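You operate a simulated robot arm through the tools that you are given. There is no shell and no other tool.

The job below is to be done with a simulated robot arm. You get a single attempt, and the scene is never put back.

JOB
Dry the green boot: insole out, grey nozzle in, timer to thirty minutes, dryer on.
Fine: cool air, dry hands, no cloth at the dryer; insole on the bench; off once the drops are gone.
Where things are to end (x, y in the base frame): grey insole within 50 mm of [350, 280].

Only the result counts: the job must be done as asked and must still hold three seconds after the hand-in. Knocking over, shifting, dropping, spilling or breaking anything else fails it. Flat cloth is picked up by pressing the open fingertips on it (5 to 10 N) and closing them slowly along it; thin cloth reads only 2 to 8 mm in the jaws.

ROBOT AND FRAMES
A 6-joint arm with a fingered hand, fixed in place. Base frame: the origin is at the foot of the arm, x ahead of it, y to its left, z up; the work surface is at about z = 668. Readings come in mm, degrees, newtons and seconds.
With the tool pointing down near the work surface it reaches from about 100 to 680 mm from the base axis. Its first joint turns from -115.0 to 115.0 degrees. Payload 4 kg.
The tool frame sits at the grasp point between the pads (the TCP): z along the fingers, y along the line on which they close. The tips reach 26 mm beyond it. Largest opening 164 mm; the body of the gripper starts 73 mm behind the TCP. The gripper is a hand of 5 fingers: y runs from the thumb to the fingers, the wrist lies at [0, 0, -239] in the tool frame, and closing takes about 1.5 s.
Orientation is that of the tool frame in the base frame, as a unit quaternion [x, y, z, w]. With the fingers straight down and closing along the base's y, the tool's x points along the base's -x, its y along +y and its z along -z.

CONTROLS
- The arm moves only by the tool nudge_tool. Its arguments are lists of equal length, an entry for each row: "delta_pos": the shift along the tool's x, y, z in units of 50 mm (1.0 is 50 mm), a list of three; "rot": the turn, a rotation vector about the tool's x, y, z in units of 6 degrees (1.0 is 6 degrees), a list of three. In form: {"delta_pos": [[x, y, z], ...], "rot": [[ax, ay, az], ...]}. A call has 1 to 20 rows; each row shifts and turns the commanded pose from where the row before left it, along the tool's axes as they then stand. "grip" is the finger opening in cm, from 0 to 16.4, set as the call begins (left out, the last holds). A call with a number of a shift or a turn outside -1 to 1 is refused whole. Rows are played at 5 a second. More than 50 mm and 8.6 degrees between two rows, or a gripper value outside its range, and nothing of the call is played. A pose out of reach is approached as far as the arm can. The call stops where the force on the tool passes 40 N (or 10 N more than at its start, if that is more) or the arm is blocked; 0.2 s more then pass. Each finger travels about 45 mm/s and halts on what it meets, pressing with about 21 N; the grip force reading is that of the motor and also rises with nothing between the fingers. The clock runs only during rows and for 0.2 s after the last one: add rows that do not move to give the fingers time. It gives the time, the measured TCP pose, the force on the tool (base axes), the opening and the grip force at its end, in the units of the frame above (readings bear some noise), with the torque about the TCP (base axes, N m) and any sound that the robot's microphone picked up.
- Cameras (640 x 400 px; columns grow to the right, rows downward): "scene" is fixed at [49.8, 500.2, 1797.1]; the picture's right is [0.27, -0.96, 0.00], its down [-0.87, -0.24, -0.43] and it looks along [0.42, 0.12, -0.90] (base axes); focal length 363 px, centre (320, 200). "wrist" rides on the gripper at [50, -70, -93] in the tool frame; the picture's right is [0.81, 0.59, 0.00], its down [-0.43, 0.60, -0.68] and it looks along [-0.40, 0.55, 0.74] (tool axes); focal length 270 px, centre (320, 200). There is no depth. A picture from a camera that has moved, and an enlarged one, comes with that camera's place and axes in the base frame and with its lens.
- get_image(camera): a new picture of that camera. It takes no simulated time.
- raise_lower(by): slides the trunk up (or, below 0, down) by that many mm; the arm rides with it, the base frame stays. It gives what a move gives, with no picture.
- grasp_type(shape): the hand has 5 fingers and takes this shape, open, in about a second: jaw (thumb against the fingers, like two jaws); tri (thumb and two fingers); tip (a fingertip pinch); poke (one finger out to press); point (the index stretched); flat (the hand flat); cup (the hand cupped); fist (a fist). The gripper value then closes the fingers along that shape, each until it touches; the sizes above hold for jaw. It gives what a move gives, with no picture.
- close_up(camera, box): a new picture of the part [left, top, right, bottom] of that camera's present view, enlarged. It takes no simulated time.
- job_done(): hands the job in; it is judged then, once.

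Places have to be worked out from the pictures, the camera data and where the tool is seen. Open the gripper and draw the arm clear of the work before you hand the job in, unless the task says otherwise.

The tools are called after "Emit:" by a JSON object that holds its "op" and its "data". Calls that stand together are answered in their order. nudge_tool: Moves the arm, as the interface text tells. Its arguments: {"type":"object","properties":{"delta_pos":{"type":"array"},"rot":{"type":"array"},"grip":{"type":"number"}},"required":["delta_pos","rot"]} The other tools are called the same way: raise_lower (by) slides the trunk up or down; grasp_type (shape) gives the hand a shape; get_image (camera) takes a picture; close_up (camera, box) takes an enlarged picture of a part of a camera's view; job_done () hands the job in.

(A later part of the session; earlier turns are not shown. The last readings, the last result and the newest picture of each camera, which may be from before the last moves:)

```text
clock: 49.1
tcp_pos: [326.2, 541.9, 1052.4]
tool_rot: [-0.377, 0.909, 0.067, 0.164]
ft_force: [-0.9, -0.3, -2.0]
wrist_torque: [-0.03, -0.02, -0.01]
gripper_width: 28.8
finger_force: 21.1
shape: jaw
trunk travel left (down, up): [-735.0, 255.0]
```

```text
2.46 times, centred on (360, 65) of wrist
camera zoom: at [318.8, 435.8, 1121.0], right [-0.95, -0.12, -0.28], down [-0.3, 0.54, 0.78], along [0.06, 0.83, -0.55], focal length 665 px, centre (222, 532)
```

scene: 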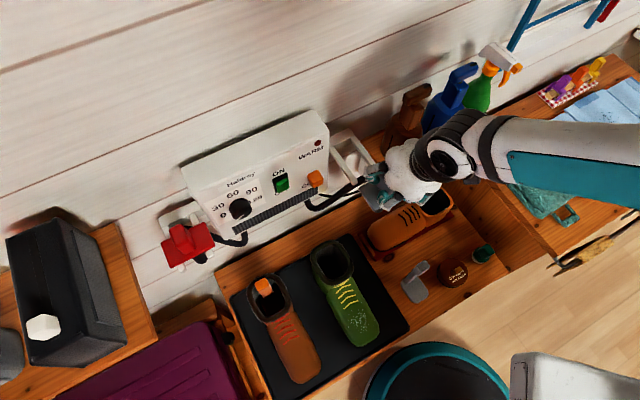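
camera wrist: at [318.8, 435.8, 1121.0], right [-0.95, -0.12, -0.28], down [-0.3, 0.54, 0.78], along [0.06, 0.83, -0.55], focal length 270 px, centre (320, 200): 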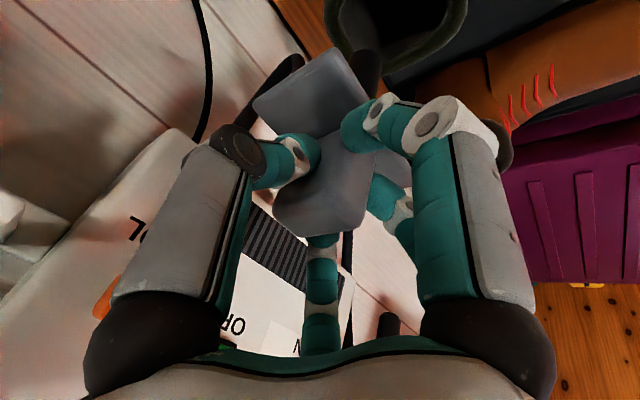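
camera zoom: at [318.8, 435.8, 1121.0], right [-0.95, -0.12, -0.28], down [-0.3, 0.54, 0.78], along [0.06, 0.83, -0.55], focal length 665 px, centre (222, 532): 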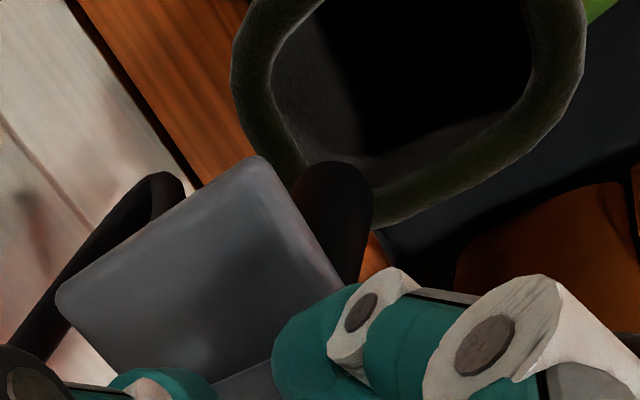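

The tube end is about 140 mm below the TCP and lines up with the opening to within about 5 mm. I'll centre it a bit more and lower 120 mm, watching the force.

Emit:
{"op": "nudge_tool", "data": {"delta_pos": [[0.09, 0.05, -0.03], [0.137, 0, 0.376], [0.137, 0, 0.376], [0.137, 0, 0.376], [0.137, 0, 0.376], [0.137, 0, 0.376], [0.137, 0, 0.376]], "rot": [[0, 0, 0], [0, 0, 0], [0, 0, 0], [0, 0, 0], [0, 0, 0], [0, 0, 0], [0, 0, 0]]}}

Emit:
{"op": "get_image", "data": {"camera": "wrist"}}

Emit:
{"op": "close_up", "data": {"camera": "scene", "box": [240, 180, 400, 320]}}

```text
clock: 50.8
tcp_pos: [322.6, 541.0, 930.8]
tool_rot: [-0.376, 0.909, 0.067, 0.165]
ft_force: [0.3, -0.3, -1.2]
wrist_torque: [-0.04, -0.01, -0.01]
gripper_width: 28.7
finger_force: 20.8
shape: jaw
trunk travel left (down, up): [-735.0, 255.0]
```

```text
taken
camera wrist: at [315.6, 435.4, 1000.1], right [-0.95, -0.12, -0.28], down [-0.3, 0.54, 0.78], along [0.06, 0.83, -0.55], focal length 270 px, centre (320, 200)
```

wrist: 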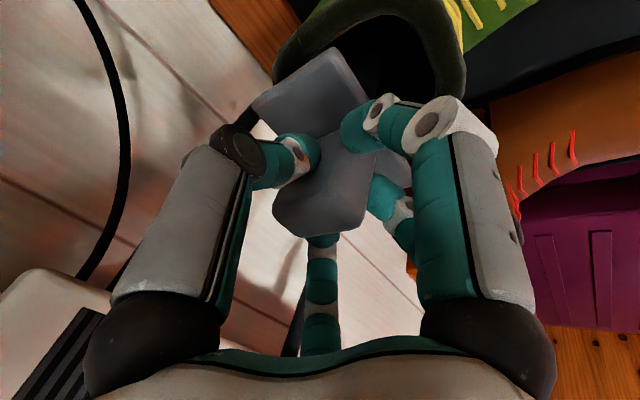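

```text
2.86 times, centred on (320, 250) of scene
camera zoom: at [49.8, 500.2, 1797.1], right [0.27, -0.96, 0.0], down [-0.87, -0.24, -0.43], along [0.42, 0.12, -0.9], focal length 1038 px, centre (320, 57)
```

zoom: 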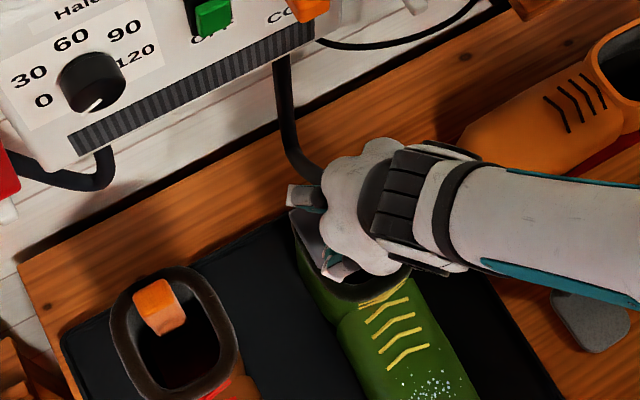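

No contact so far; the tube is entering the opening. I'll lower 30 mm more, then go in small steps until the flange touches the rim.

Emit:
{"op": "nudge_tool", "data": {"delta_pos": [[0.068, 0, 0.188], [0.068, 0, 0.188], [0.068, 0, 0.188]], "rot": [[0, 0, 0], [0, 0, 0], [0, 0, 0]]}}

Emit:
{"op": "close_up", "data": {"camera": "wrist", "box": [220, 0, 480, 160]}}

```text
clock: 51.5
tcp_pos: [323.4, 541.7, 900.3]
tool_rot: [-0.376, 0.909, 0.067, 0.164]
ft_force: [-0.1, 0.4, -1.6]
wrist_torque: [-0.02, 0.0, 0.01]
gripper_width: 28.9
finger_force: 20.9
shape: jaw
trunk travel left (down, up): [-735.0, 255.0]
```

```text
2.46 times, centred on (350, 80) of wrist
camera zoom: at [314.8, 435.7, 970.2], right [-0.95, -0.12, -0.28], down [-0.3, 0.54, 0.78], along [0.06, 0.83, -0.55], focal length 665 px, centre (246, 495)
```

zoom: 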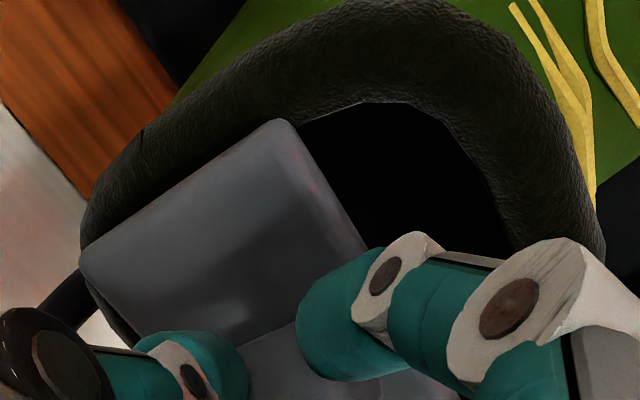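

The flange is just above the rim and centred. I'll lower in 5 mm rows.

Emit:
{"op": "nudge_tool", "data": {"delta_pos": [[0.034, 0, 0.094], [0.034, 0, 0.094], [0.034, 0, 0.094]], "rot": [[0, 0, 0], [0, 0, 0], [0, 0, 0]]}}

Emit:
{"op": "nudge_tool", "data": {"delta_pos": [[0.02, 0, 0.056], [0.02, 0, 0.056]], "rot": [[0, 0, 0], [0, 0, 0]]}}

```text
clock: 52.4
tcp_pos: [323.0, 541.9, 889.9]
tool_rot: [-0.376, 0.909, 0.069, 0.166]
ft_force: [1.3, -1.4, 17.6]
wrist_torque: [-0.39, 0.22, 0.01]
gripper_width: 29.1
finger_force: 20.8
shape: jaw
trunk travel left (down, up): [-735.0, 255.0]
```

```text
clock: 52.9
tcp_pos: [322.9, 542.8, 888.3]
tool_rot: [-0.376, 0.908, 0.071, 0.169]
ft_force: [-2.3, -9.4, 24.4]
wrist_torque: [-0.57, 0.2, -0.03]
gripper_width: 29.5
finger_force: 21.0
shape: jaw
trunk travel left (down, up): [-735.0, 255.0]
stopped in row 2: the force on the tool passed its limit at 43 N (the readings are from after the stop); the commanded pose is now the measured one
```

Contact at z of about 890, at the level where the flange meets the rim. I'll ease back 3 mm and look.

Emit:
{"op": "nudge_tool", "data": {"delta_pos": [[-0.02, 0, -0.056]], "rot": [[0, 0, 0]]}}

Emit:
{"op": "get_image", "data": {"camera": "wrist"}}

Emit:
{"op": "close_up", "data": {"camera": "wrist", "box": [220, 0, 480, 160]}}

Emit:
{"op": "close_up", "data": {"camera": "scene", "box": [260, 200, 400, 320]}}

```text
clock: 53.3
tcp_pos: [323.0, 541.9, 888.6]
tool_rot: [-0.377, 0.908, 0.07, 0.167]
ft_force: [1.7, -5.8, 12.4]
wrist_torque: [-0.4, 0.11, -0.02]
gripper_width: 29.3
finger_force: 20.9
shape: jaw
trunk travel left (down, up): [-735.0, 255.0]
```

```text
taken
camera wrist: at [315.3, 436.3, 957.5], right [-0.95, -0.12, -0.29], down [-0.31, 0.53, 0.79], along [0.06, 0.84, -0.54], focal length 270 px, centre (320, 200)
```

wrist: 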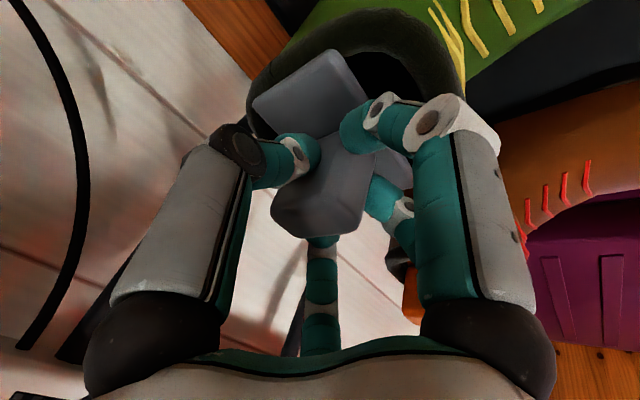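

```text
2.46 times, centred on (350, 80) of wrist
camera zoom: at [315.3, 436.3, 957.5], right [-0.95, -0.12, -0.29], down [-0.31, 0.53, 0.79], along [0.06, 0.84, -0.54], focal length 665 px, centre (246, 495)
```

zoom: 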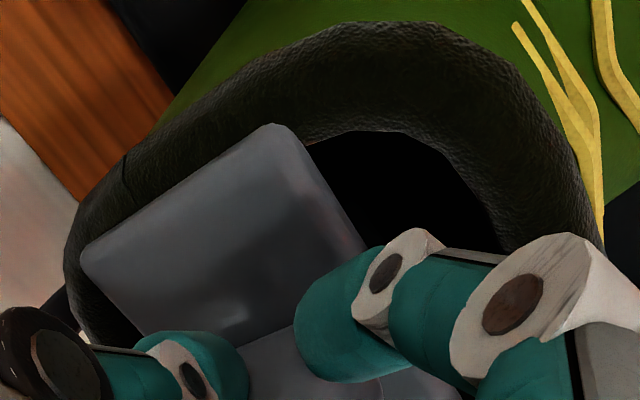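

```text
3.33 times, centred on (330, 260) of scene
camera zoom: at [49.8, 500.2, 1797.1], right [0.27, -0.96, 0.0], down [-0.87, -0.24, -0.43], along [0.42, 0.12, -0.9], focal length 1212 px, centre (287, 0)
```

zoom: 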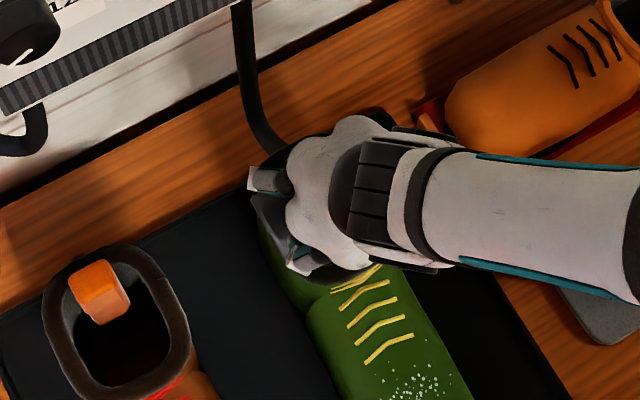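

The flange is lying on the rim with 12 N. I'll ease up a touch more and then open to release the handle.

Emit:
{"op": "nudge_tool", "data": {"delta_pos": [[-0.02, 0, -0.05]], "rot": [[0, 0, 0]]}}

Emit:
{"op": "nudge_tool", "data": {"delta_pos": [[0, 0, 0], [0, 0, 0], [0, 0, 0], [0, 0, 0], [0, 0, 0]], "rot": [[0, 0, 0], [0, 0, 0], [0, 0, 0], [0, 0, 0], [0, 0, 0]], "grip": 5.5}}

Emit:
{"op": "get_image", "data": {"camera": "wrist"}}

Emit:
{"op": "close_up", "data": {"camera": "wrist", "box": [220, 0, 480, 160]}}

```text
clock: 53.7
tcp_pos: [323.0, 543.8, 889.9]
tool_rot: [-0.377, 0.908, 0.069, 0.168]
ft_force: [0.2, -3.2, 3.0]
wrist_torque: [-0.2, 0.08, 0.03]
gripper_width: 29.1
finger_force: 21.3
shape: jaw
trunk travel left (down, up): [-735.0, 255.0]
```

```text
clock: 54.9
tcp_pos: [324.4, 545.4, 891.9]
tool_rot: [-0.377, 0.909, 0.07, 0.166]
ft_force: [0.2, -0.3, -0.4]
wrist_torque: [-0.01, 0.0, 0.06]
gripper_width: 54.8
finger_force: 0.1
shape: jaw
trunk travel left (down, up): [-735.0, 255.0]
```

```text
taken
camera wrist: at [315.8, 437.7, 959.4], right [-0.95, -0.12, -0.29], down [-0.31, 0.54, 0.79], along [0.06, 0.84, -0.55], focal length 270 px, centre (320, 200)
```

wrist: 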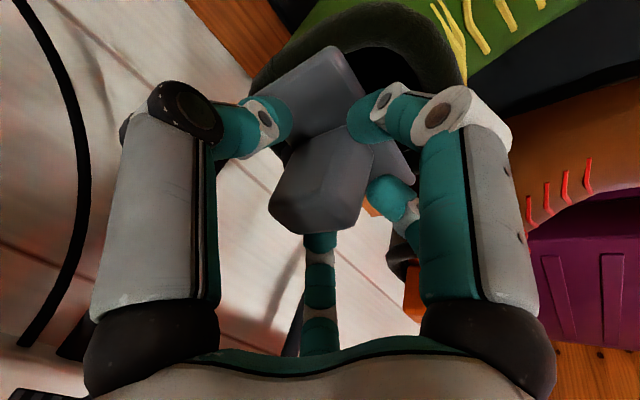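

```text
2.46 times, centred on (350, 80) of wrist
camera zoom: at [315.8, 437.7, 959.4], right [-0.95, -0.12, -0.29], down [-0.31, 0.54, 0.79], along [0.06, 0.84, -0.55], focal length 665 px, centre (246, 495)
```

zoom: 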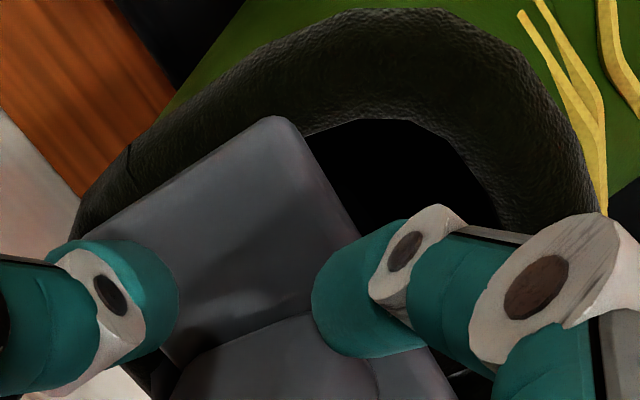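

The nozzle stays put in the boot. I'll raise the hand vertically off the handle and check.

Emit:
{"op": "nudge_tool", "data": {"delta_pos": [[-0.07, 0, -0.188], [-0.07, 0, -0.188], [-0.07, 0, -0.188], [-0.137, 0, -0.376], [-0.137, 0, -0.376], [-0.274, 0, -0.752], [-0.274, 0, -0.752], [-0.274, 0, -0.752]], "rot": [[0, 0, 0], [0, 0, 0], [0, 0, 0], [0, 0, 0], [0, 0, 0], [0, 0, 0], [0, 0, 0], [0, 0, 0]]}}

Emit:
{"op": "get_image", "data": {"camera": "wrist"}}

Emit:
{"op": "get_image", "data": {"camera": "scene"}}

Emit:
{"op": "close_up", "data": {"camera": "scene", "box": [260, 200, 420, 350]}}

```text
clock: 56.7
tcp_pos: [323.3, 544.8, 1082.1]
tool_rot: [-0.376, 0.909, 0.07, 0.167]
ft_force: [-0.3, 0.3, -0.6]
wrist_torque: [0.03, 0.0, -0.03]
gripper_width: 54.6
finger_force: 0.1
shape: jaw
trunk travel left (down, up): [-735.0, 255.0]
```

```text
taken
camera wrist: at [314.8, 438.3, 1151.2], right [-0.95, -0.12, -0.29], down [-0.3, 0.54, 0.79], along [0.06, 0.84, -0.55], focal length 270 px, centre (320, 200)
```

wrist: 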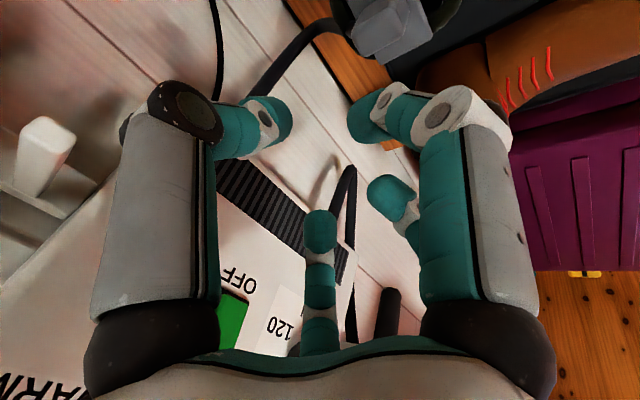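

```text
taken
```

scene: 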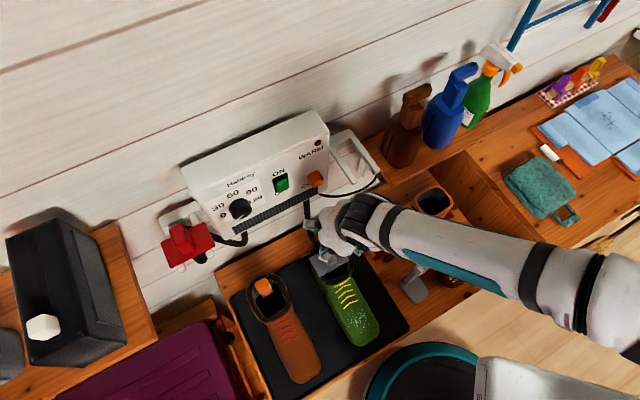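

```text
2.67 times, centred on (340, 275) of scene
camera zoom: at [49.8, 500.2, 1797.1], right [0.27, -0.96, 0.0], down [-0.87, -0.24, -0.43], along [0.42, 0.12, -0.9], focal length 969 px, centre (267, 0)
```

zoom: 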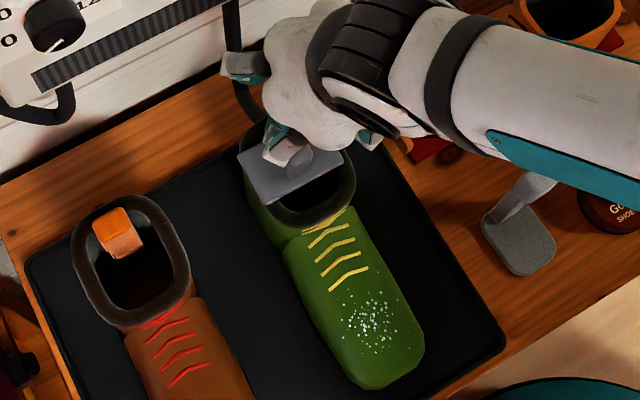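

The nozzle sits in the green boot with its flange on the rim. Now the dryer controls: I'll back off a little and tilt the tool to 60° so the wrist camera looks straight at the panel.

Emit:
{"op": "nudge_tool", "data": {"delta_pos": [[-0.22, 0, -0.6], [0.47, 0.18, -0.17], [0, 0, 0], [0, 0, 0], [0, 0, 0], [0, 0, 0], [0, 0, 0], [0, 0, 0], [0, 0, 0], [0, 0, 0]], "rot": [[0, 0, 0], [0, 0, 0], [0, -0.833, 0], [0, -0.833, 0], [0, -0.833, 0], [0, -0.833, 0], [0, -0.833, 0], [0, -0.833, 0], [0, -0.833, 0], [0, -0.833, 0]]}}

Emit:
{"op": "get_image", "data": {"camera": "wrist"}}

Emit:
{"op": "get_image", "data": {"camera": "scene"}}

```text
clock: 58.9
tcp_pos: [298.2, 531.7, 1112.9]
tool_rot: [-0.329, 0.796, 0.195, 0.469]
ft_force: [0.7, 0.1, -0.1]
wrist_torque: [0.02, -0.02, 0.01]
gripper_width: 54.4
finger_force: 0.1
shape: jaw
trunk travel left (down, up): [-735.0, 255.0]
```

```text
taken
camera wrist: at [271.9, 406.6, 1113.2], right [-0.69, 0.14, -0.71], down [-0.69, 0.15, 0.71], along [0.2, 0.98, -0.01], focal length 270 px, centre (320, 200)
```

wrist: 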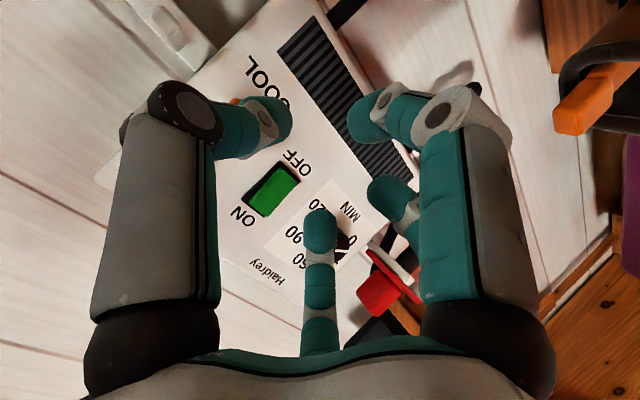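

```text
taken
```

scene: 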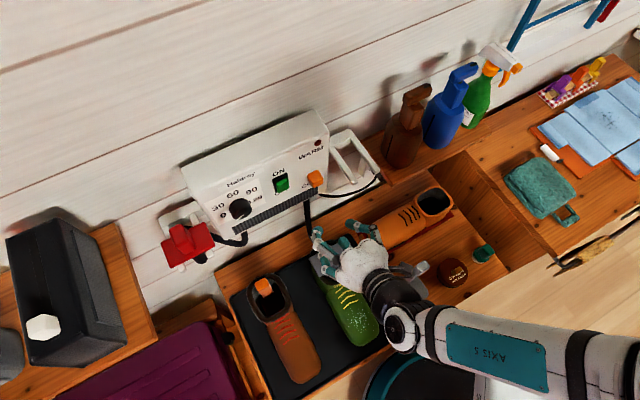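

I'll enlarge the switch and the dial in this view.

Emit:
{"op": "close_up", "data": {"camera": "wrist", "box": [230, 30, 420, 290]}}

Emit:
{"op": "close_up", "data": {"camera": "scene", "box": [195, 150, 335, 250]}}

Emit:
{"op": "close_up", "data": {"camera": "scene", "box": [205, 175, 275, 235]}}

```text
1.54 times, centred on (325, 160) of wrist
camera zoom: at [271.9, 406.6, 1113.2], right [-0.69, 0.14, -0.71], down [-0.69, 0.15, 0.71], along [0.2, 0.98, -0.01], focal length 416 px, centre (312, 262)
```

zoom: 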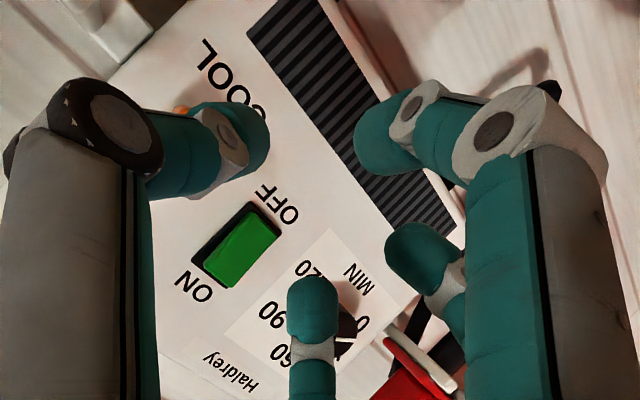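

```text
4.00 times, centred on (265, 200) of scene
camera zoom: at [49.8, 500.2, 1797.1], right [0.27, -0.96, 0.0], down [-0.87, -0.24, -0.43], along [0.42, 0.12, -0.9], focal length 1454 px, centre (540, 200)
```

zoom: 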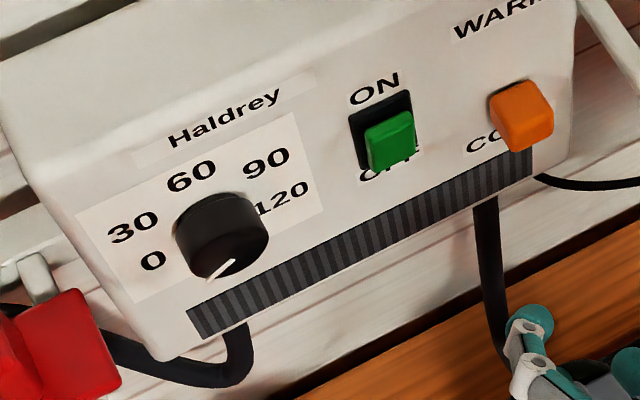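

```text
6.67 times, centred on (240, 205) of scene
camera zoom: at [49.8, 500.2, 1797.1], right [0.27, -0.96, 0.0], down [-0.87, -0.24, -0.43], along [0.42, 0.12, -0.9], focal length 2423 px, centre (853, 167)
```

zoom: 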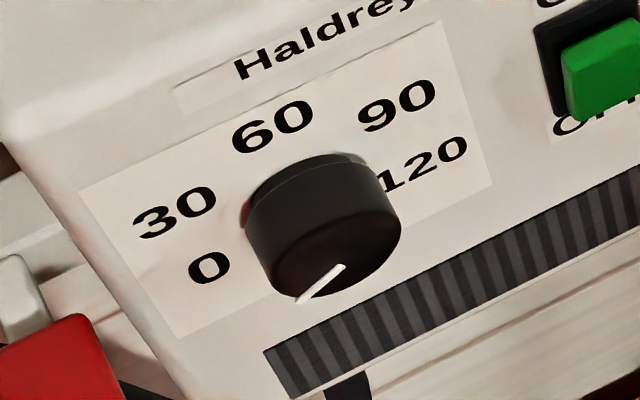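

The dial reads 0 with the pointer about 120° left of the top; 30 lies 60° further clockwise. The knob is about 50 mm across, stands out 24 mm, and sits near w = -310 along the wall at z of about 1130. I'll bring the tool horizontal, pointing at the wall, and move in front of it while staying well back.

Emit:
{"op": "nudge_tool", "data": {"delta_pos": [[0, 0, 0], [0, 0, 0], [0, 0, 0], [0, 0, 0], [0, 0, 0], [0, 0, 0], [-0.38, 0.7, 0], [0, 0.75, 0], [0, 0.75, 0], [0, 0.7, 0]], "rot": [[0, -0.833, 0], [0, -0.833, 0], [0, -0.833, 0], [0, -0.833, 0], [0, -0.833, 0], [0, -0.833, 0], [0, 0, 0], [0, 0, 0], [0, 0, 0], [0, 0, 0]], "grip": 7}}

Emit:
{"op": "get_image", "data": {"camera": "wrist"}}

Emit:
{"op": "get_image", "data": {"camera": "scene"}}

```text
clock: 61.1
tcp_pos: [193.6, 632.6, 1130.5]
tool_rot: [-0.269, 0.648, 0.274, 0.658]
ft_force: [0.1, -0.8, 0.1]
wrist_torque: [-0.01, 0.02, 0.0]
gripper_width: 69.6
finger_force: 0.0
shape: jaw
trunk travel left (down, up): [-735.0, 255.0]
```

```text
taken
camera wrist: at [177.7, 518.1, 1077.7], right [-0.41, 0.42, -0.81], down [-0.9, -0.06, 0.42], along [0.13, 0.9, 0.41], focal length 270 px, centre (320, 200)
```

wrist: 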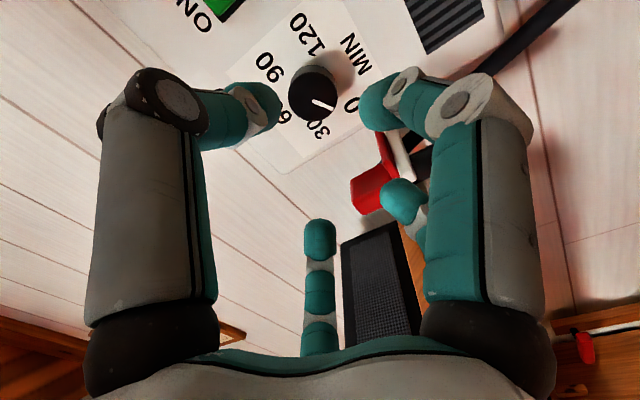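

```text
taken
```

scene: 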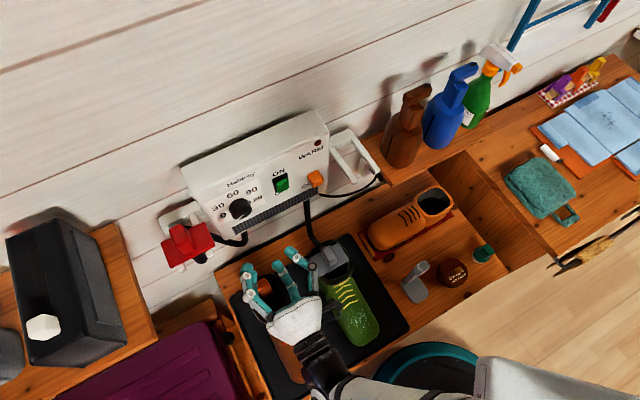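

The knob is clearly visible between the fingers. I'll enlarge to read its exact direction.

Emit:
{"op": "close_up", "data": {"camera": "wrist", "box": [230, 0, 420, 180]}}

Emit:
{"op": "close_up", "data": {"camera": "scene", "box": [260, 220, 400, 340]}}

```text
2.22 times, centred on (325, 90) of wrist
camera zoom: at [177.7, 518.1, 1077.7], right [-0.41, 0.42, -0.81], down [-0.9, -0.06, 0.42], along [0.13, 0.9, 0.41], focal length 601 px, centre (309, 444)
```

zoom: 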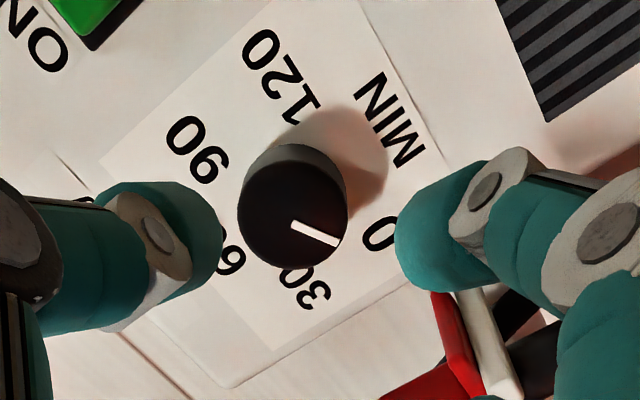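

```text
3.33 times, centred on (330, 280) of scene
camera zoom: at [49.8, 500.2, 1797.1], right [0.27, -0.96, 0.0], down [-0.87, -0.24, -0.43], along [0.42, 0.12, -0.9], focal length 1212 px, centre (287, -67)
```

zoom: 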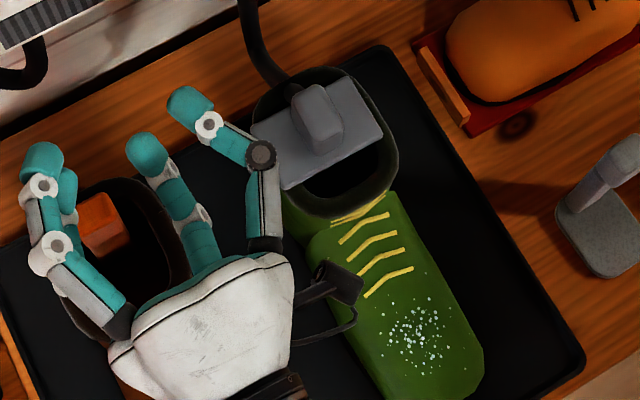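

The nozzle is lying squarely across the boot opening, and the drops on the toe are untouched. The knob axis is about 7 mm above the TCP axis, with its face about 138 mm ahead. I'll shift up, pre-roll 26° counter-clockwise so no finger sweeps through the red nozzle's plate, and approach halfway.

Emit:
{"op": "nudge_tool", "data": {"delta_pos": [[-0.14, 0, 0], [0, 0, 0], [0, 0, 0], [0, 0, 0], [0, 0, 0], [0, 0, 0], [0, 0, 0.7], [0, 0, 0.7]], "rot": [[0, 0, 0], [0, 0, -0.867], [0, 0, -0.867], [0, 0, -0.867], [0, 0, -0.867], [0, 0, -0.867], [0, 0, 0], [0, 0, 0]]}}

Emit:
{"op": "get_image", "data": {"camera": "wrist"}}

Emit:
{"op": "close_up", "data": {"camera": "wrist", "box": [230, 20, 420, 200]}}

Emit:
{"op": "close_up", "data": {"camera": "scene", "box": [150, 140, 350, 300]}}

```text
clock: 62.9
tcp_pos: [244.9, 680.5, 1139.4]
tool_rot: [-0.407, 0.572, 0.116, 0.703]
ft_force: [-0.4, 1.3, -0.1]
wrist_torque: [0.0, -0.01, 0.01]
gripper_width: 69.8
finger_force: 0.1
shape: jaw
trunk travel left (down, up): [-735.0, 255.0]
```

```text
taken
camera wrist: at [238.9, 555.1, 1121.9], right [-0.11, 0.13, -0.98], down [-0.99, 0.03, 0.12], along [0.05, 0.99, 0.13], focal length 270 px, centre (320, 200)
```

wrist: 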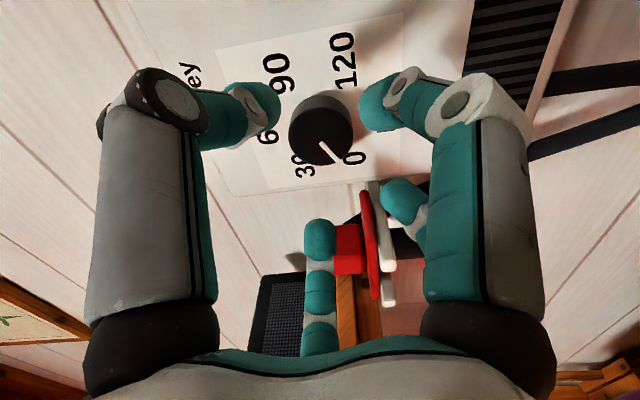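

```text
2.22 times, centred on (325, 110) of wrist
camera zoom: at [238.9, 555.1, 1121.9], right [-0.11, 0.13, -0.98], down [-0.99, 0.03, 0.12], along [0.05, 0.99, 0.13], focal length 601 px, centre (309, 400)
```

zoom: 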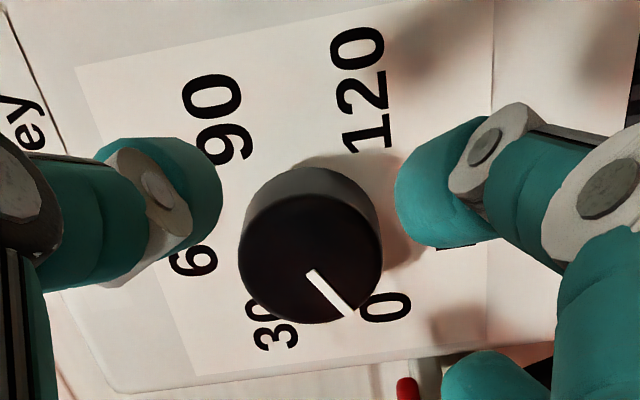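

```text
2.50 times, centred on (250, 220) of scene
camera zoom: at [49.8, 500.2, 1797.1], right [0.27, -0.96, 0.0], down [-0.87, -0.24, -0.43], along [0.42, 0.12, -0.9], focal length 909 px, centre (495, 150)
```

zoom: 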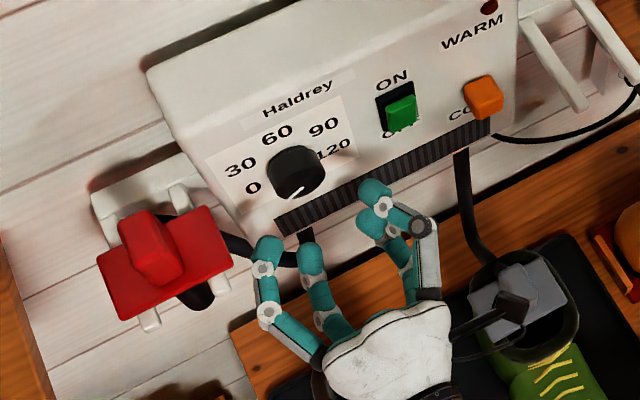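

Two wrist views agree on the knob face centre: n = 711 mm toward the wall, w = -307, z = 1135, radius about 21 mm. I'll drop 4 mm, then advance 45 mm so the fingertips surround the knob without touching the panel.

Emit:
{"op": "nudge_tool", "data": {"delta_pos": [[0.08, 0.02, 0], [0, 0, 0.3], [0, 0, 0.3], [0, 0, 0.3]], "rot": [[0, 0, 0], [0, 0, 0], [0, 0, 0], [0, 0, 0]]}}

Emit:
{"op": "get_image", "data": {"camera": "wrist"}}

Emit:
{"op": "close_up", "data": {"camera": "scene", "box": [170, 140, 330, 260]}}

```text
clock: 63.9
tcp_pos: [276.3, 711.9, 1137.8]
tool_rot: [-0.407, 0.572, 0.119, 0.702]
ft_force: [-0.3, 0.3, 0.4]
wrist_torque: [-0.02, 0.0, 0.01]
gripper_width: 69.7
finger_force: 0.0
shape: jaw
trunk travel left (down, up): [-735.0, 255.0]
```

```text
taken
camera wrist: at [270.5, 586.7, 1119.8], right [-0.11, 0.13, -0.98], down [-0.99, 0.03, 0.12], along [0.05, 0.99, 0.13], focal length 270 px, centre (320, 200)
```

wrist: 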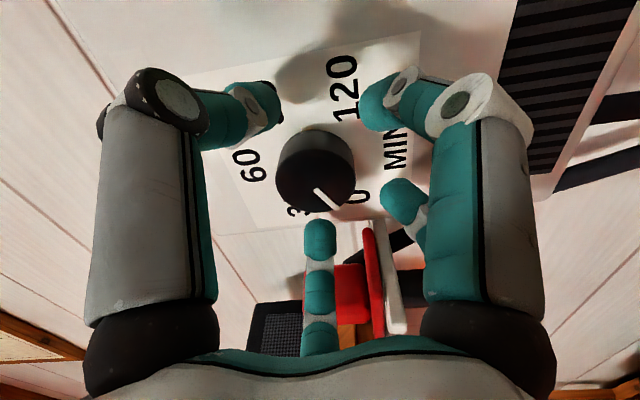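

```text
3.33 times, centred on (250, 200) of scene
camera zoom: at [49.8, 500.2, 1797.1], right [0.27, -0.96, 0.0], down [-0.87, -0.24, -0.43], along [0.42, 0.12, -0.9], focal length 1212 px, centre (553, 200)
```

zoom: 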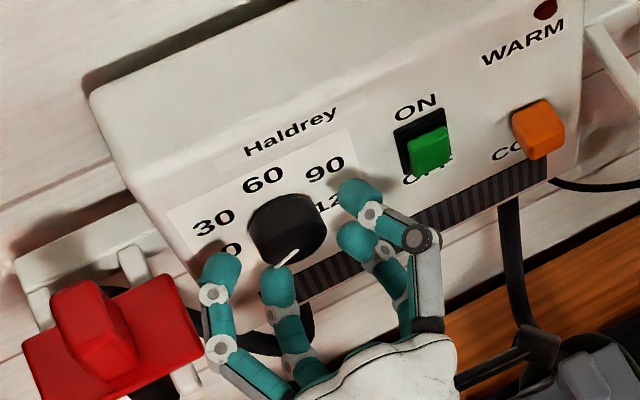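

All fingertip positions match, and the knob is centred among them within about 3 mm. I'll advance 5 mm more, drop 2 mm and close on the knob.

Emit:
{"op": "nudge_tool", "data": {"delta_pos": [[0.045, 0.02, 0.1]], "rot": [[0, 0, 0]]}}

Emit:
{"op": "nudge_tool", "data": {"delta_pos": [[0, 0, 0], [0, 0, 0], [0, 0, 0], [0, 0, 0], [0, 0, 0]], "rot": [[0, 0, 0], [0, 0, 0], [0, 0, 0], [0, 0, 0], [0, 0, 0]], "grip": 0}}

Emit:
{"op": "get_image", "data": {"camera": "wrist"}}

Emit:
{"op": "close_up", "data": {"camera": "scene", "box": [170, 140, 330, 260]}}

```text
clock: 64.3
tcp_pos: [280.5, 716.3, 1133.3]
tool_rot: [-0.408, 0.572, 0.117, 0.702]
ft_force: [0.0, -0.7, 0.5]
wrist_torque: [-0.02, -0.01, -0.02]
gripper_width: 69.6
finger_force: 0.0
shape: jaw
trunk travel left (down, up): [-735.0, 255.0]
```

```text
clock: 65.5
tcp_pos: [282.3, 715.9, 1134.9]
tool_rot: [-0.407, 0.572, 0.119, 0.702]
ft_force: [1.4, 1.6, -1.6]
wrist_torque: [0.02, -0.01, -0.05]
gripper_width: 35.3
finger_force: 21.2
shape: jaw
trunk travel left (down, up): [-735.0, 255.0]
```

```text
taken
camera wrist: at [274.4, 590.6, 1117.0], right [-0.11, 0.13, -0.98], down [-0.99, 0.03, 0.12], along [0.05, 0.99, 0.13], focal length 270 px, centre (320, 200)
```

wrist: 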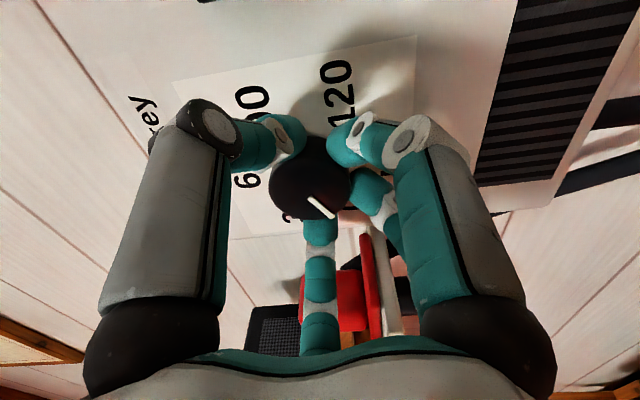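

```text
3.33 times, centred on (250, 200) of scene
camera zoom: at [49.8, 500.2, 1797.1], right [0.27, -0.96, 0.0], down [-0.87, -0.24, -0.43], along [0.42, 0.12, -0.9], focal length 1212 px, centre (553, 200)
```

zoom: 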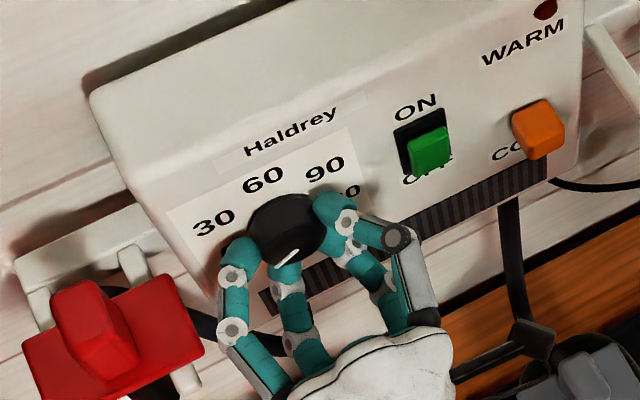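

The knob is gripped (35 mm, 21 N). I'll turn clockwise 30° first and look.

Emit:
{"op": "nudge_tool", "data": {"delta_pos": [[0, 0, 0], [0, 0, 0], [0, 0, 0], [0, 0, 0], [0, 0, 0], [0, 0, 0]], "rot": [[0, 0, 0.833], [0, 0, 0.833], [0, 0, 0.833], [0, 0, 0.833], [0, 0, 0.833], [0, 0, 0.833]]}}

Emit:
{"op": "get_image", "data": {"camera": "wrist"}}

Emit:
{"op": "close_up", "data": {"camera": "scene", "box": [170, 140, 330, 260]}}

```text
clock: 66.9
tcp_pos: [279.3, 717.9, 1133.7]
tool_rot: [-0.246, 0.658, 0.295, 0.648]
ft_force: [-2.0, 8.7, -0.7]
wrist_torque: [-0.07, -0.01, 0.15]
gripper_width: 35.0
finger_force: 20.3
shape: jaw
trunk travel left (down, up): [-735.0, 255.0]
```

```text
taken
camera wrist: at [260.1, 605.8, 1076.5], right [-0.45, 0.46, -0.76], down [-0.88, -0.09, 0.46], along [0.15, 0.88, 0.45], focal length 270 px, centre (320, 200)
```

wrist: 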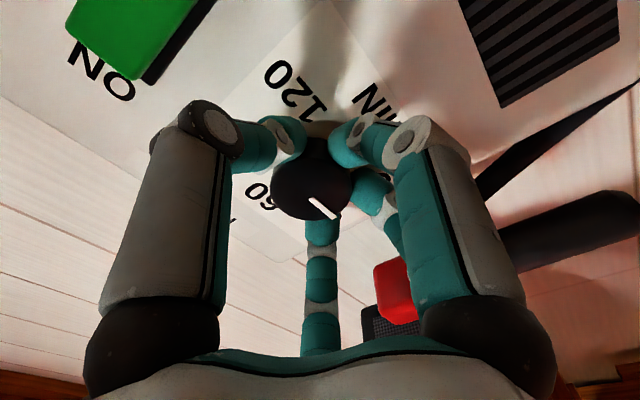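

```text
3.33 times, centred on (250, 200) of scene
camera zoom: at [49.8, 500.2, 1797.1], right [0.27, -0.96, 0.0], down [-0.87, -0.24, -0.43], along [0.42, 0.12, -0.9], focal length 1212 px, centre (553, 200)
```

zoom: 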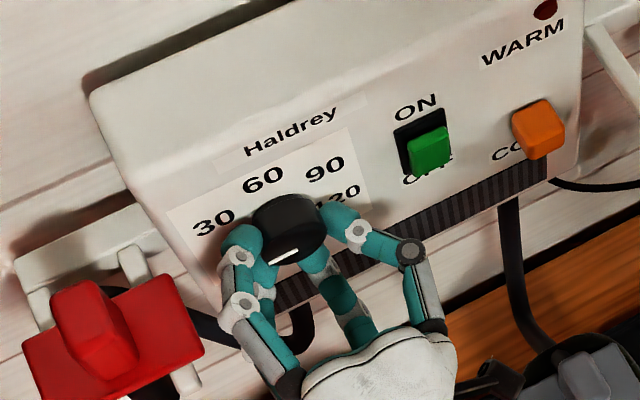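

The knob turned with the hand and the pointer is now about halfway to 30. To keep the fingers off the red nozzle I'll release slightly, turn back 30° and re-grip.

Emit:
{"op": "nudge_tool", "data": {"delta_pos": [[0, 0, 0], [0, 0, 0], [0, 0, 0]], "rot": [[0, 0, 0], [0, 0, 0], [0, 0, 0]], "grip": 5.2}}

Emit:
{"op": "get_image", "data": {"camera": "wrist"}}

Emit:
{"op": "close_up", "data": {"camera": "scene", "box": [170, 140, 330, 260]}}

```text
clock: 67.7
tcp_pos: [280.7, 715.3, 1134.4]
tool_rot: [-0.245, 0.658, 0.295, 0.648]
ft_force: [0.0, -1.0, -0.4]
wrist_torque: [-0.01, 0.01, 0.03]
gripper_width: 51.9
finger_force: 0.0
shape: jaw
trunk travel left (down, up): [-735.0, 255.0]
```

```text
taken
camera wrist: at [261.5, 603.8, 1077.1], right [-0.45, 0.46, -0.77], down [-0.88, -0.08, 0.46], along [0.15, 0.88, 0.45], focal length 270 px, centre (320, 200)
```

wrist: 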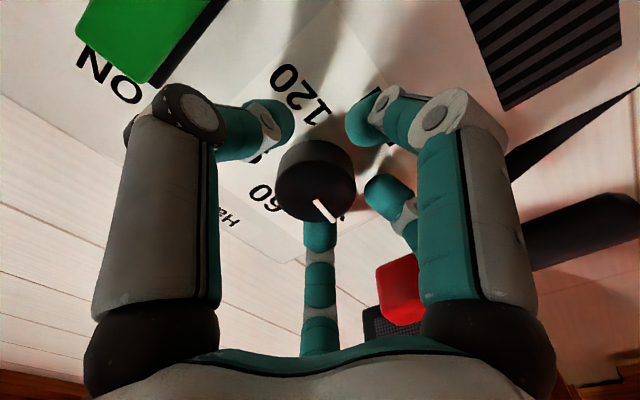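

```text
3.33 times, centred on (250, 200) of scene
camera zoom: at [49.8, 500.2, 1797.1], right [0.27, -0.96, 0.0], down [-0.87, -0.24, -0.43], along [0.42, 0.12, -0.9], focal length 1212 px, centre (553, 200)
```

zoom: 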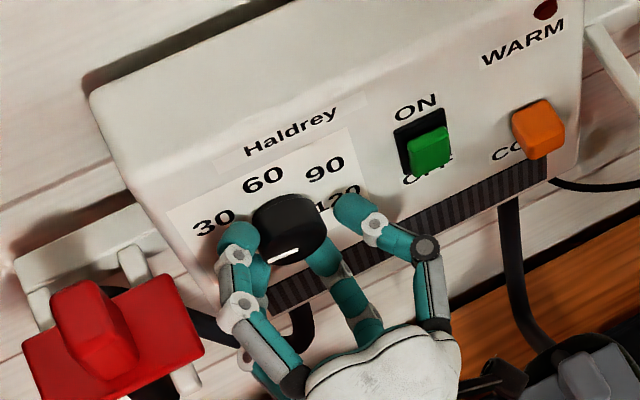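

The knob kept its position. Turning the open hand back 30° and closing again.

Emit:
{"op": "nudge_tool", "data": {"delta_pos": [[0, 0, 0], [0, 0, 0], [0, 0, 0], [0, 0, 0], [0, 0, 0], [0, 0, 0]], "rot": [[0, 0, -0.833], [0, 0, -0.833], [0, 0, -0.833], [0, 0, -0.833], [0, 0, -0.833], [0, 0, -0.833]]}}

Emit:
{"op": "close_up", "data": {"camera": "scene", "box": [170, 140, 330, 260]}}

Emit:
{"op": "close_up", "data": {"camera": "wrist", "box": [230, 60, 420, 260]}}

```text
clock: 69.1
tcp_pos: [281.3, 716.3, 1134.4]
tool_rot: [-0.407, 0.572, 0.118, 0.703]
ft_force: [0.2, -0.1, 0.1]
wrist_torque: [0.02, 0.0, -0.06]
gripper_width: 51.7
finger_force: 0.1
shape: jaw
trunk travel left (down, up): [-735.0, 255.0]
```

```text
3.33 times, centred on (250, 200) of scene
camera zoom: at [49.8, 500.2, 1797.1], right [0.27, -0.96, 0.0], down [-0.87, -0.24, -0.43], along [0.42, 0.12, -0.9], focal length 1212 px, centre (553, 200)
```

zoom: 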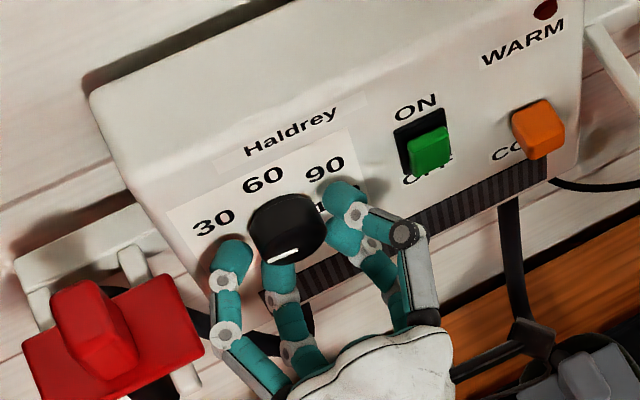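

```text
2.00 times, centred on (325, 160) of wrist
camera zoom: at [274.7, 590.7, 1117.4], right [-0.11, 0.13, -0.98], down [-0.99, 0.03, 0.12], along [0.05, 0.99, 0.13], focal length 541 px, centre (310, 280)
```

zoom: 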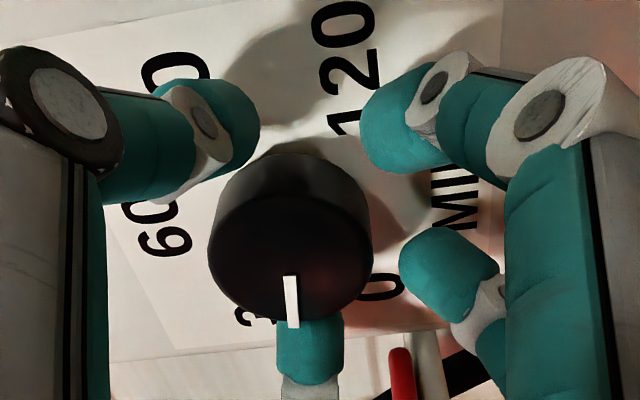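

I'll zoom further in on the pointer to measure its present angle.

Emit:
{"op": "close_up", "data": {"camera": "wrist", "box": [280, 130, 360, 230]}}

Emit:
{"op": "close_up", "data": {"camera": "scene", "box": [215, 175, 275, 225]}}

```text
4.00 times, centred on (320, 180) of wrist
camera zoom: at [274.7, 590.7, 1117.4], right [-0.11, 0.13, -0.98], down [-0.99, 0.03, 0.12], along [0.05, 0.99, 0.13], focal length 1081 px, centre (320, 280)
```

zoom: 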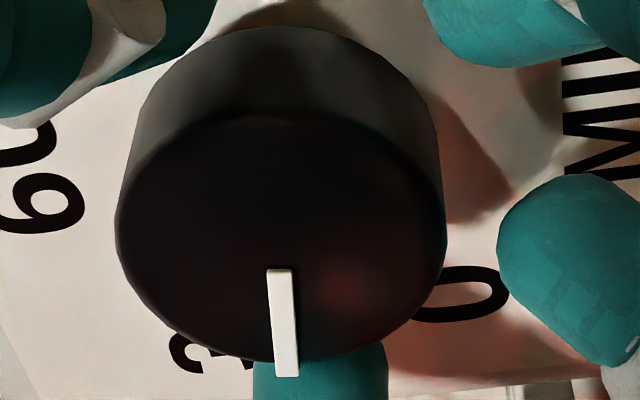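

```text
8.00 times, centred on (245, 200) of scene
camera zoom: at [49.8, 500.2, 1797.1], right [0.27, -0.96, 0.0], down [-0.87, -0.24, -0.43], along [0.42, 0.12, -0.9], focal length 2908 px, centre (920, 200)
```

zoom: 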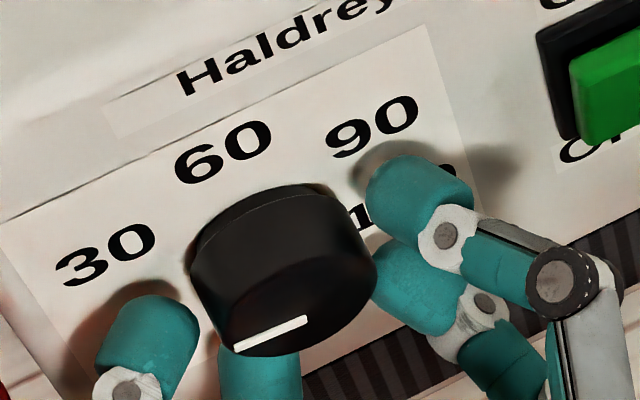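

Both views put the pointer near -82° (30 is at -60°). I'll grip again and turn about 22° more.

Emit:
{"op": "nudge_tool", "data": {"delta_pos": [[0, 0, 0], [0, 0, 0], [0, 0, 0], [0, 0, 0]], "rot": [[0, 0, 0], [0, 0, 0], [0, 0, 0], [0, 0, 0]], "grip": 0}}

Emit:
{"op": "close_up", "data": {"camera": "wrist", "box": [270, 130, 350, 230]}}

Emit:
{"op": "nudge_tool", "data": {"delta_pos": [[0, 0, 0], [0, 0, 0], [0, 0, 0], [0, 0, 0]], "rot": [[0, 0, 0.833], [0, 0, 0.833], [0, 0, 0.833], [0, 0, 0.833]]}}

Emit:
{"op": "get_image", "data": {"camera": "wrist"}}

Emit:
{"op": "close_up", "data": {"camera": "scene", "box": [215, 175, 275, 225]}}

```text
clock: 70.1
tcp_pos: [282.0, 716.2, 1135.0]
tool_rot: [-0.407, 0.572, 0.117, 0.703]
ft_force: [0.6, 1.9, 1.0]
wrist_torque: [-0.01, 0.0, 0.02]
gripper_width: 34.9
finger_force: 21.0
shape: jaw
trunk travel left (down, up): [-735.0, 255.0]
```

```text
4.00 times, centred on (310, 180) of wrist
camera zoom: at [275.0, 590.9, 1117.2], right [-0.11, 0.13, -0.98], down [-0.99, 0.03, 0.12], along [0.05, 0.99, 0.13], focal length 1081 px, centre (360, 280)
```

zoom: 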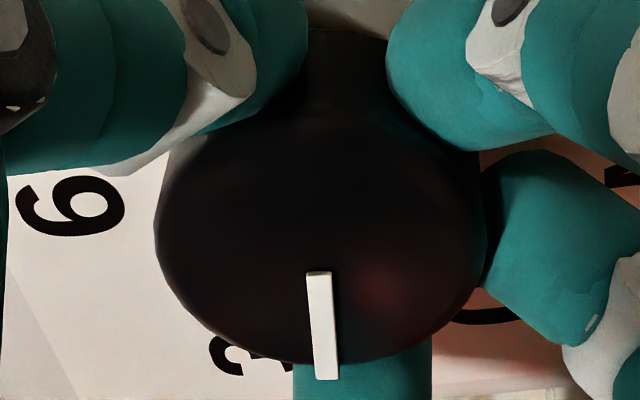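

```text
clock: 71.1
tcp_pos: [279.7, 718.8, 1134.4]
tool_rot: [-0.302, 0.633, 0.238, 0.671]
ft_force: [-0.3, 5.4, 0.2]
wrist_torque: [-0.03, -0.05, 0.05]
gripper_width: 35.0
finger_force: 21.1
shape: jaw
trunk travel left (down, up): [-735.0, 255.0]
```

```text
taken
camera wrist: at [267.1, 599.5, 1088.8], right [-0.35, 0.36, -0.87], down [-0.93, -0.03, 0.36], along [0.1, 0.93, 0.35], focal length 270 px, centre (320, 200)
```

wrist: 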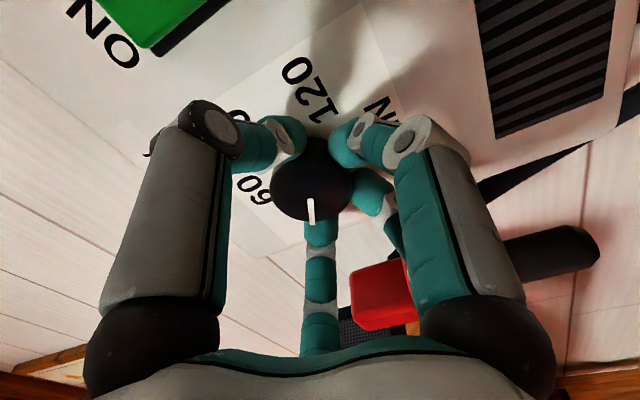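

```text
8.00 times, centred on (245, 200) of scene
camera zoom: at [49.8, 500.2, 1797.1], right [0.27, -0.96, 0.0], down [-0.87, -0.24, -0.43], along [0.42, 0.12, -0.9], focal length 2908 px, centre (920, 200)
```

zoom: 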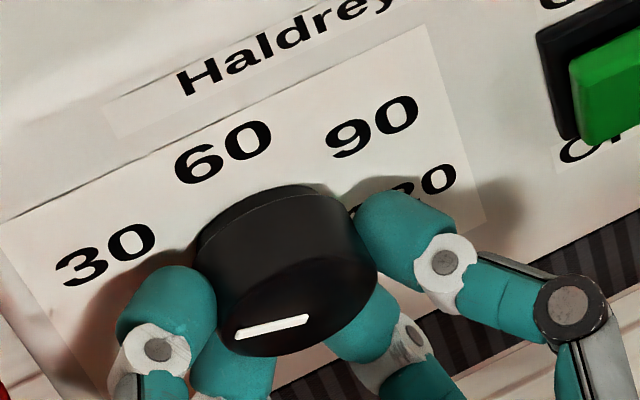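

The scene view now reads about -63°. I'll check with the wrist view before the last few degrees.

Emit:
{"op": "close_up", "data": {"camera": "wrist", "box": [270, 130, 350, 230]}}

```text
4.00 times, centred on (310, 180) of wrist
camera zoom: at [267.1, 599.5, 1088.8], right [-0.35, 0.36, -0.87], down [-0.93, -0.03, 0.36], along [0.1, 0.93, 0.35], focal length 1081 px, centre (360, 280)
```

zoom: 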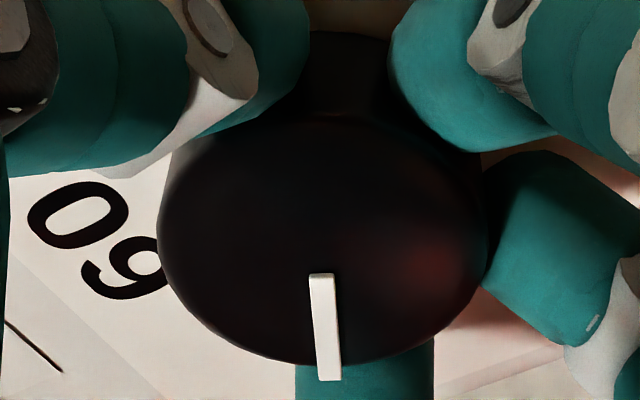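

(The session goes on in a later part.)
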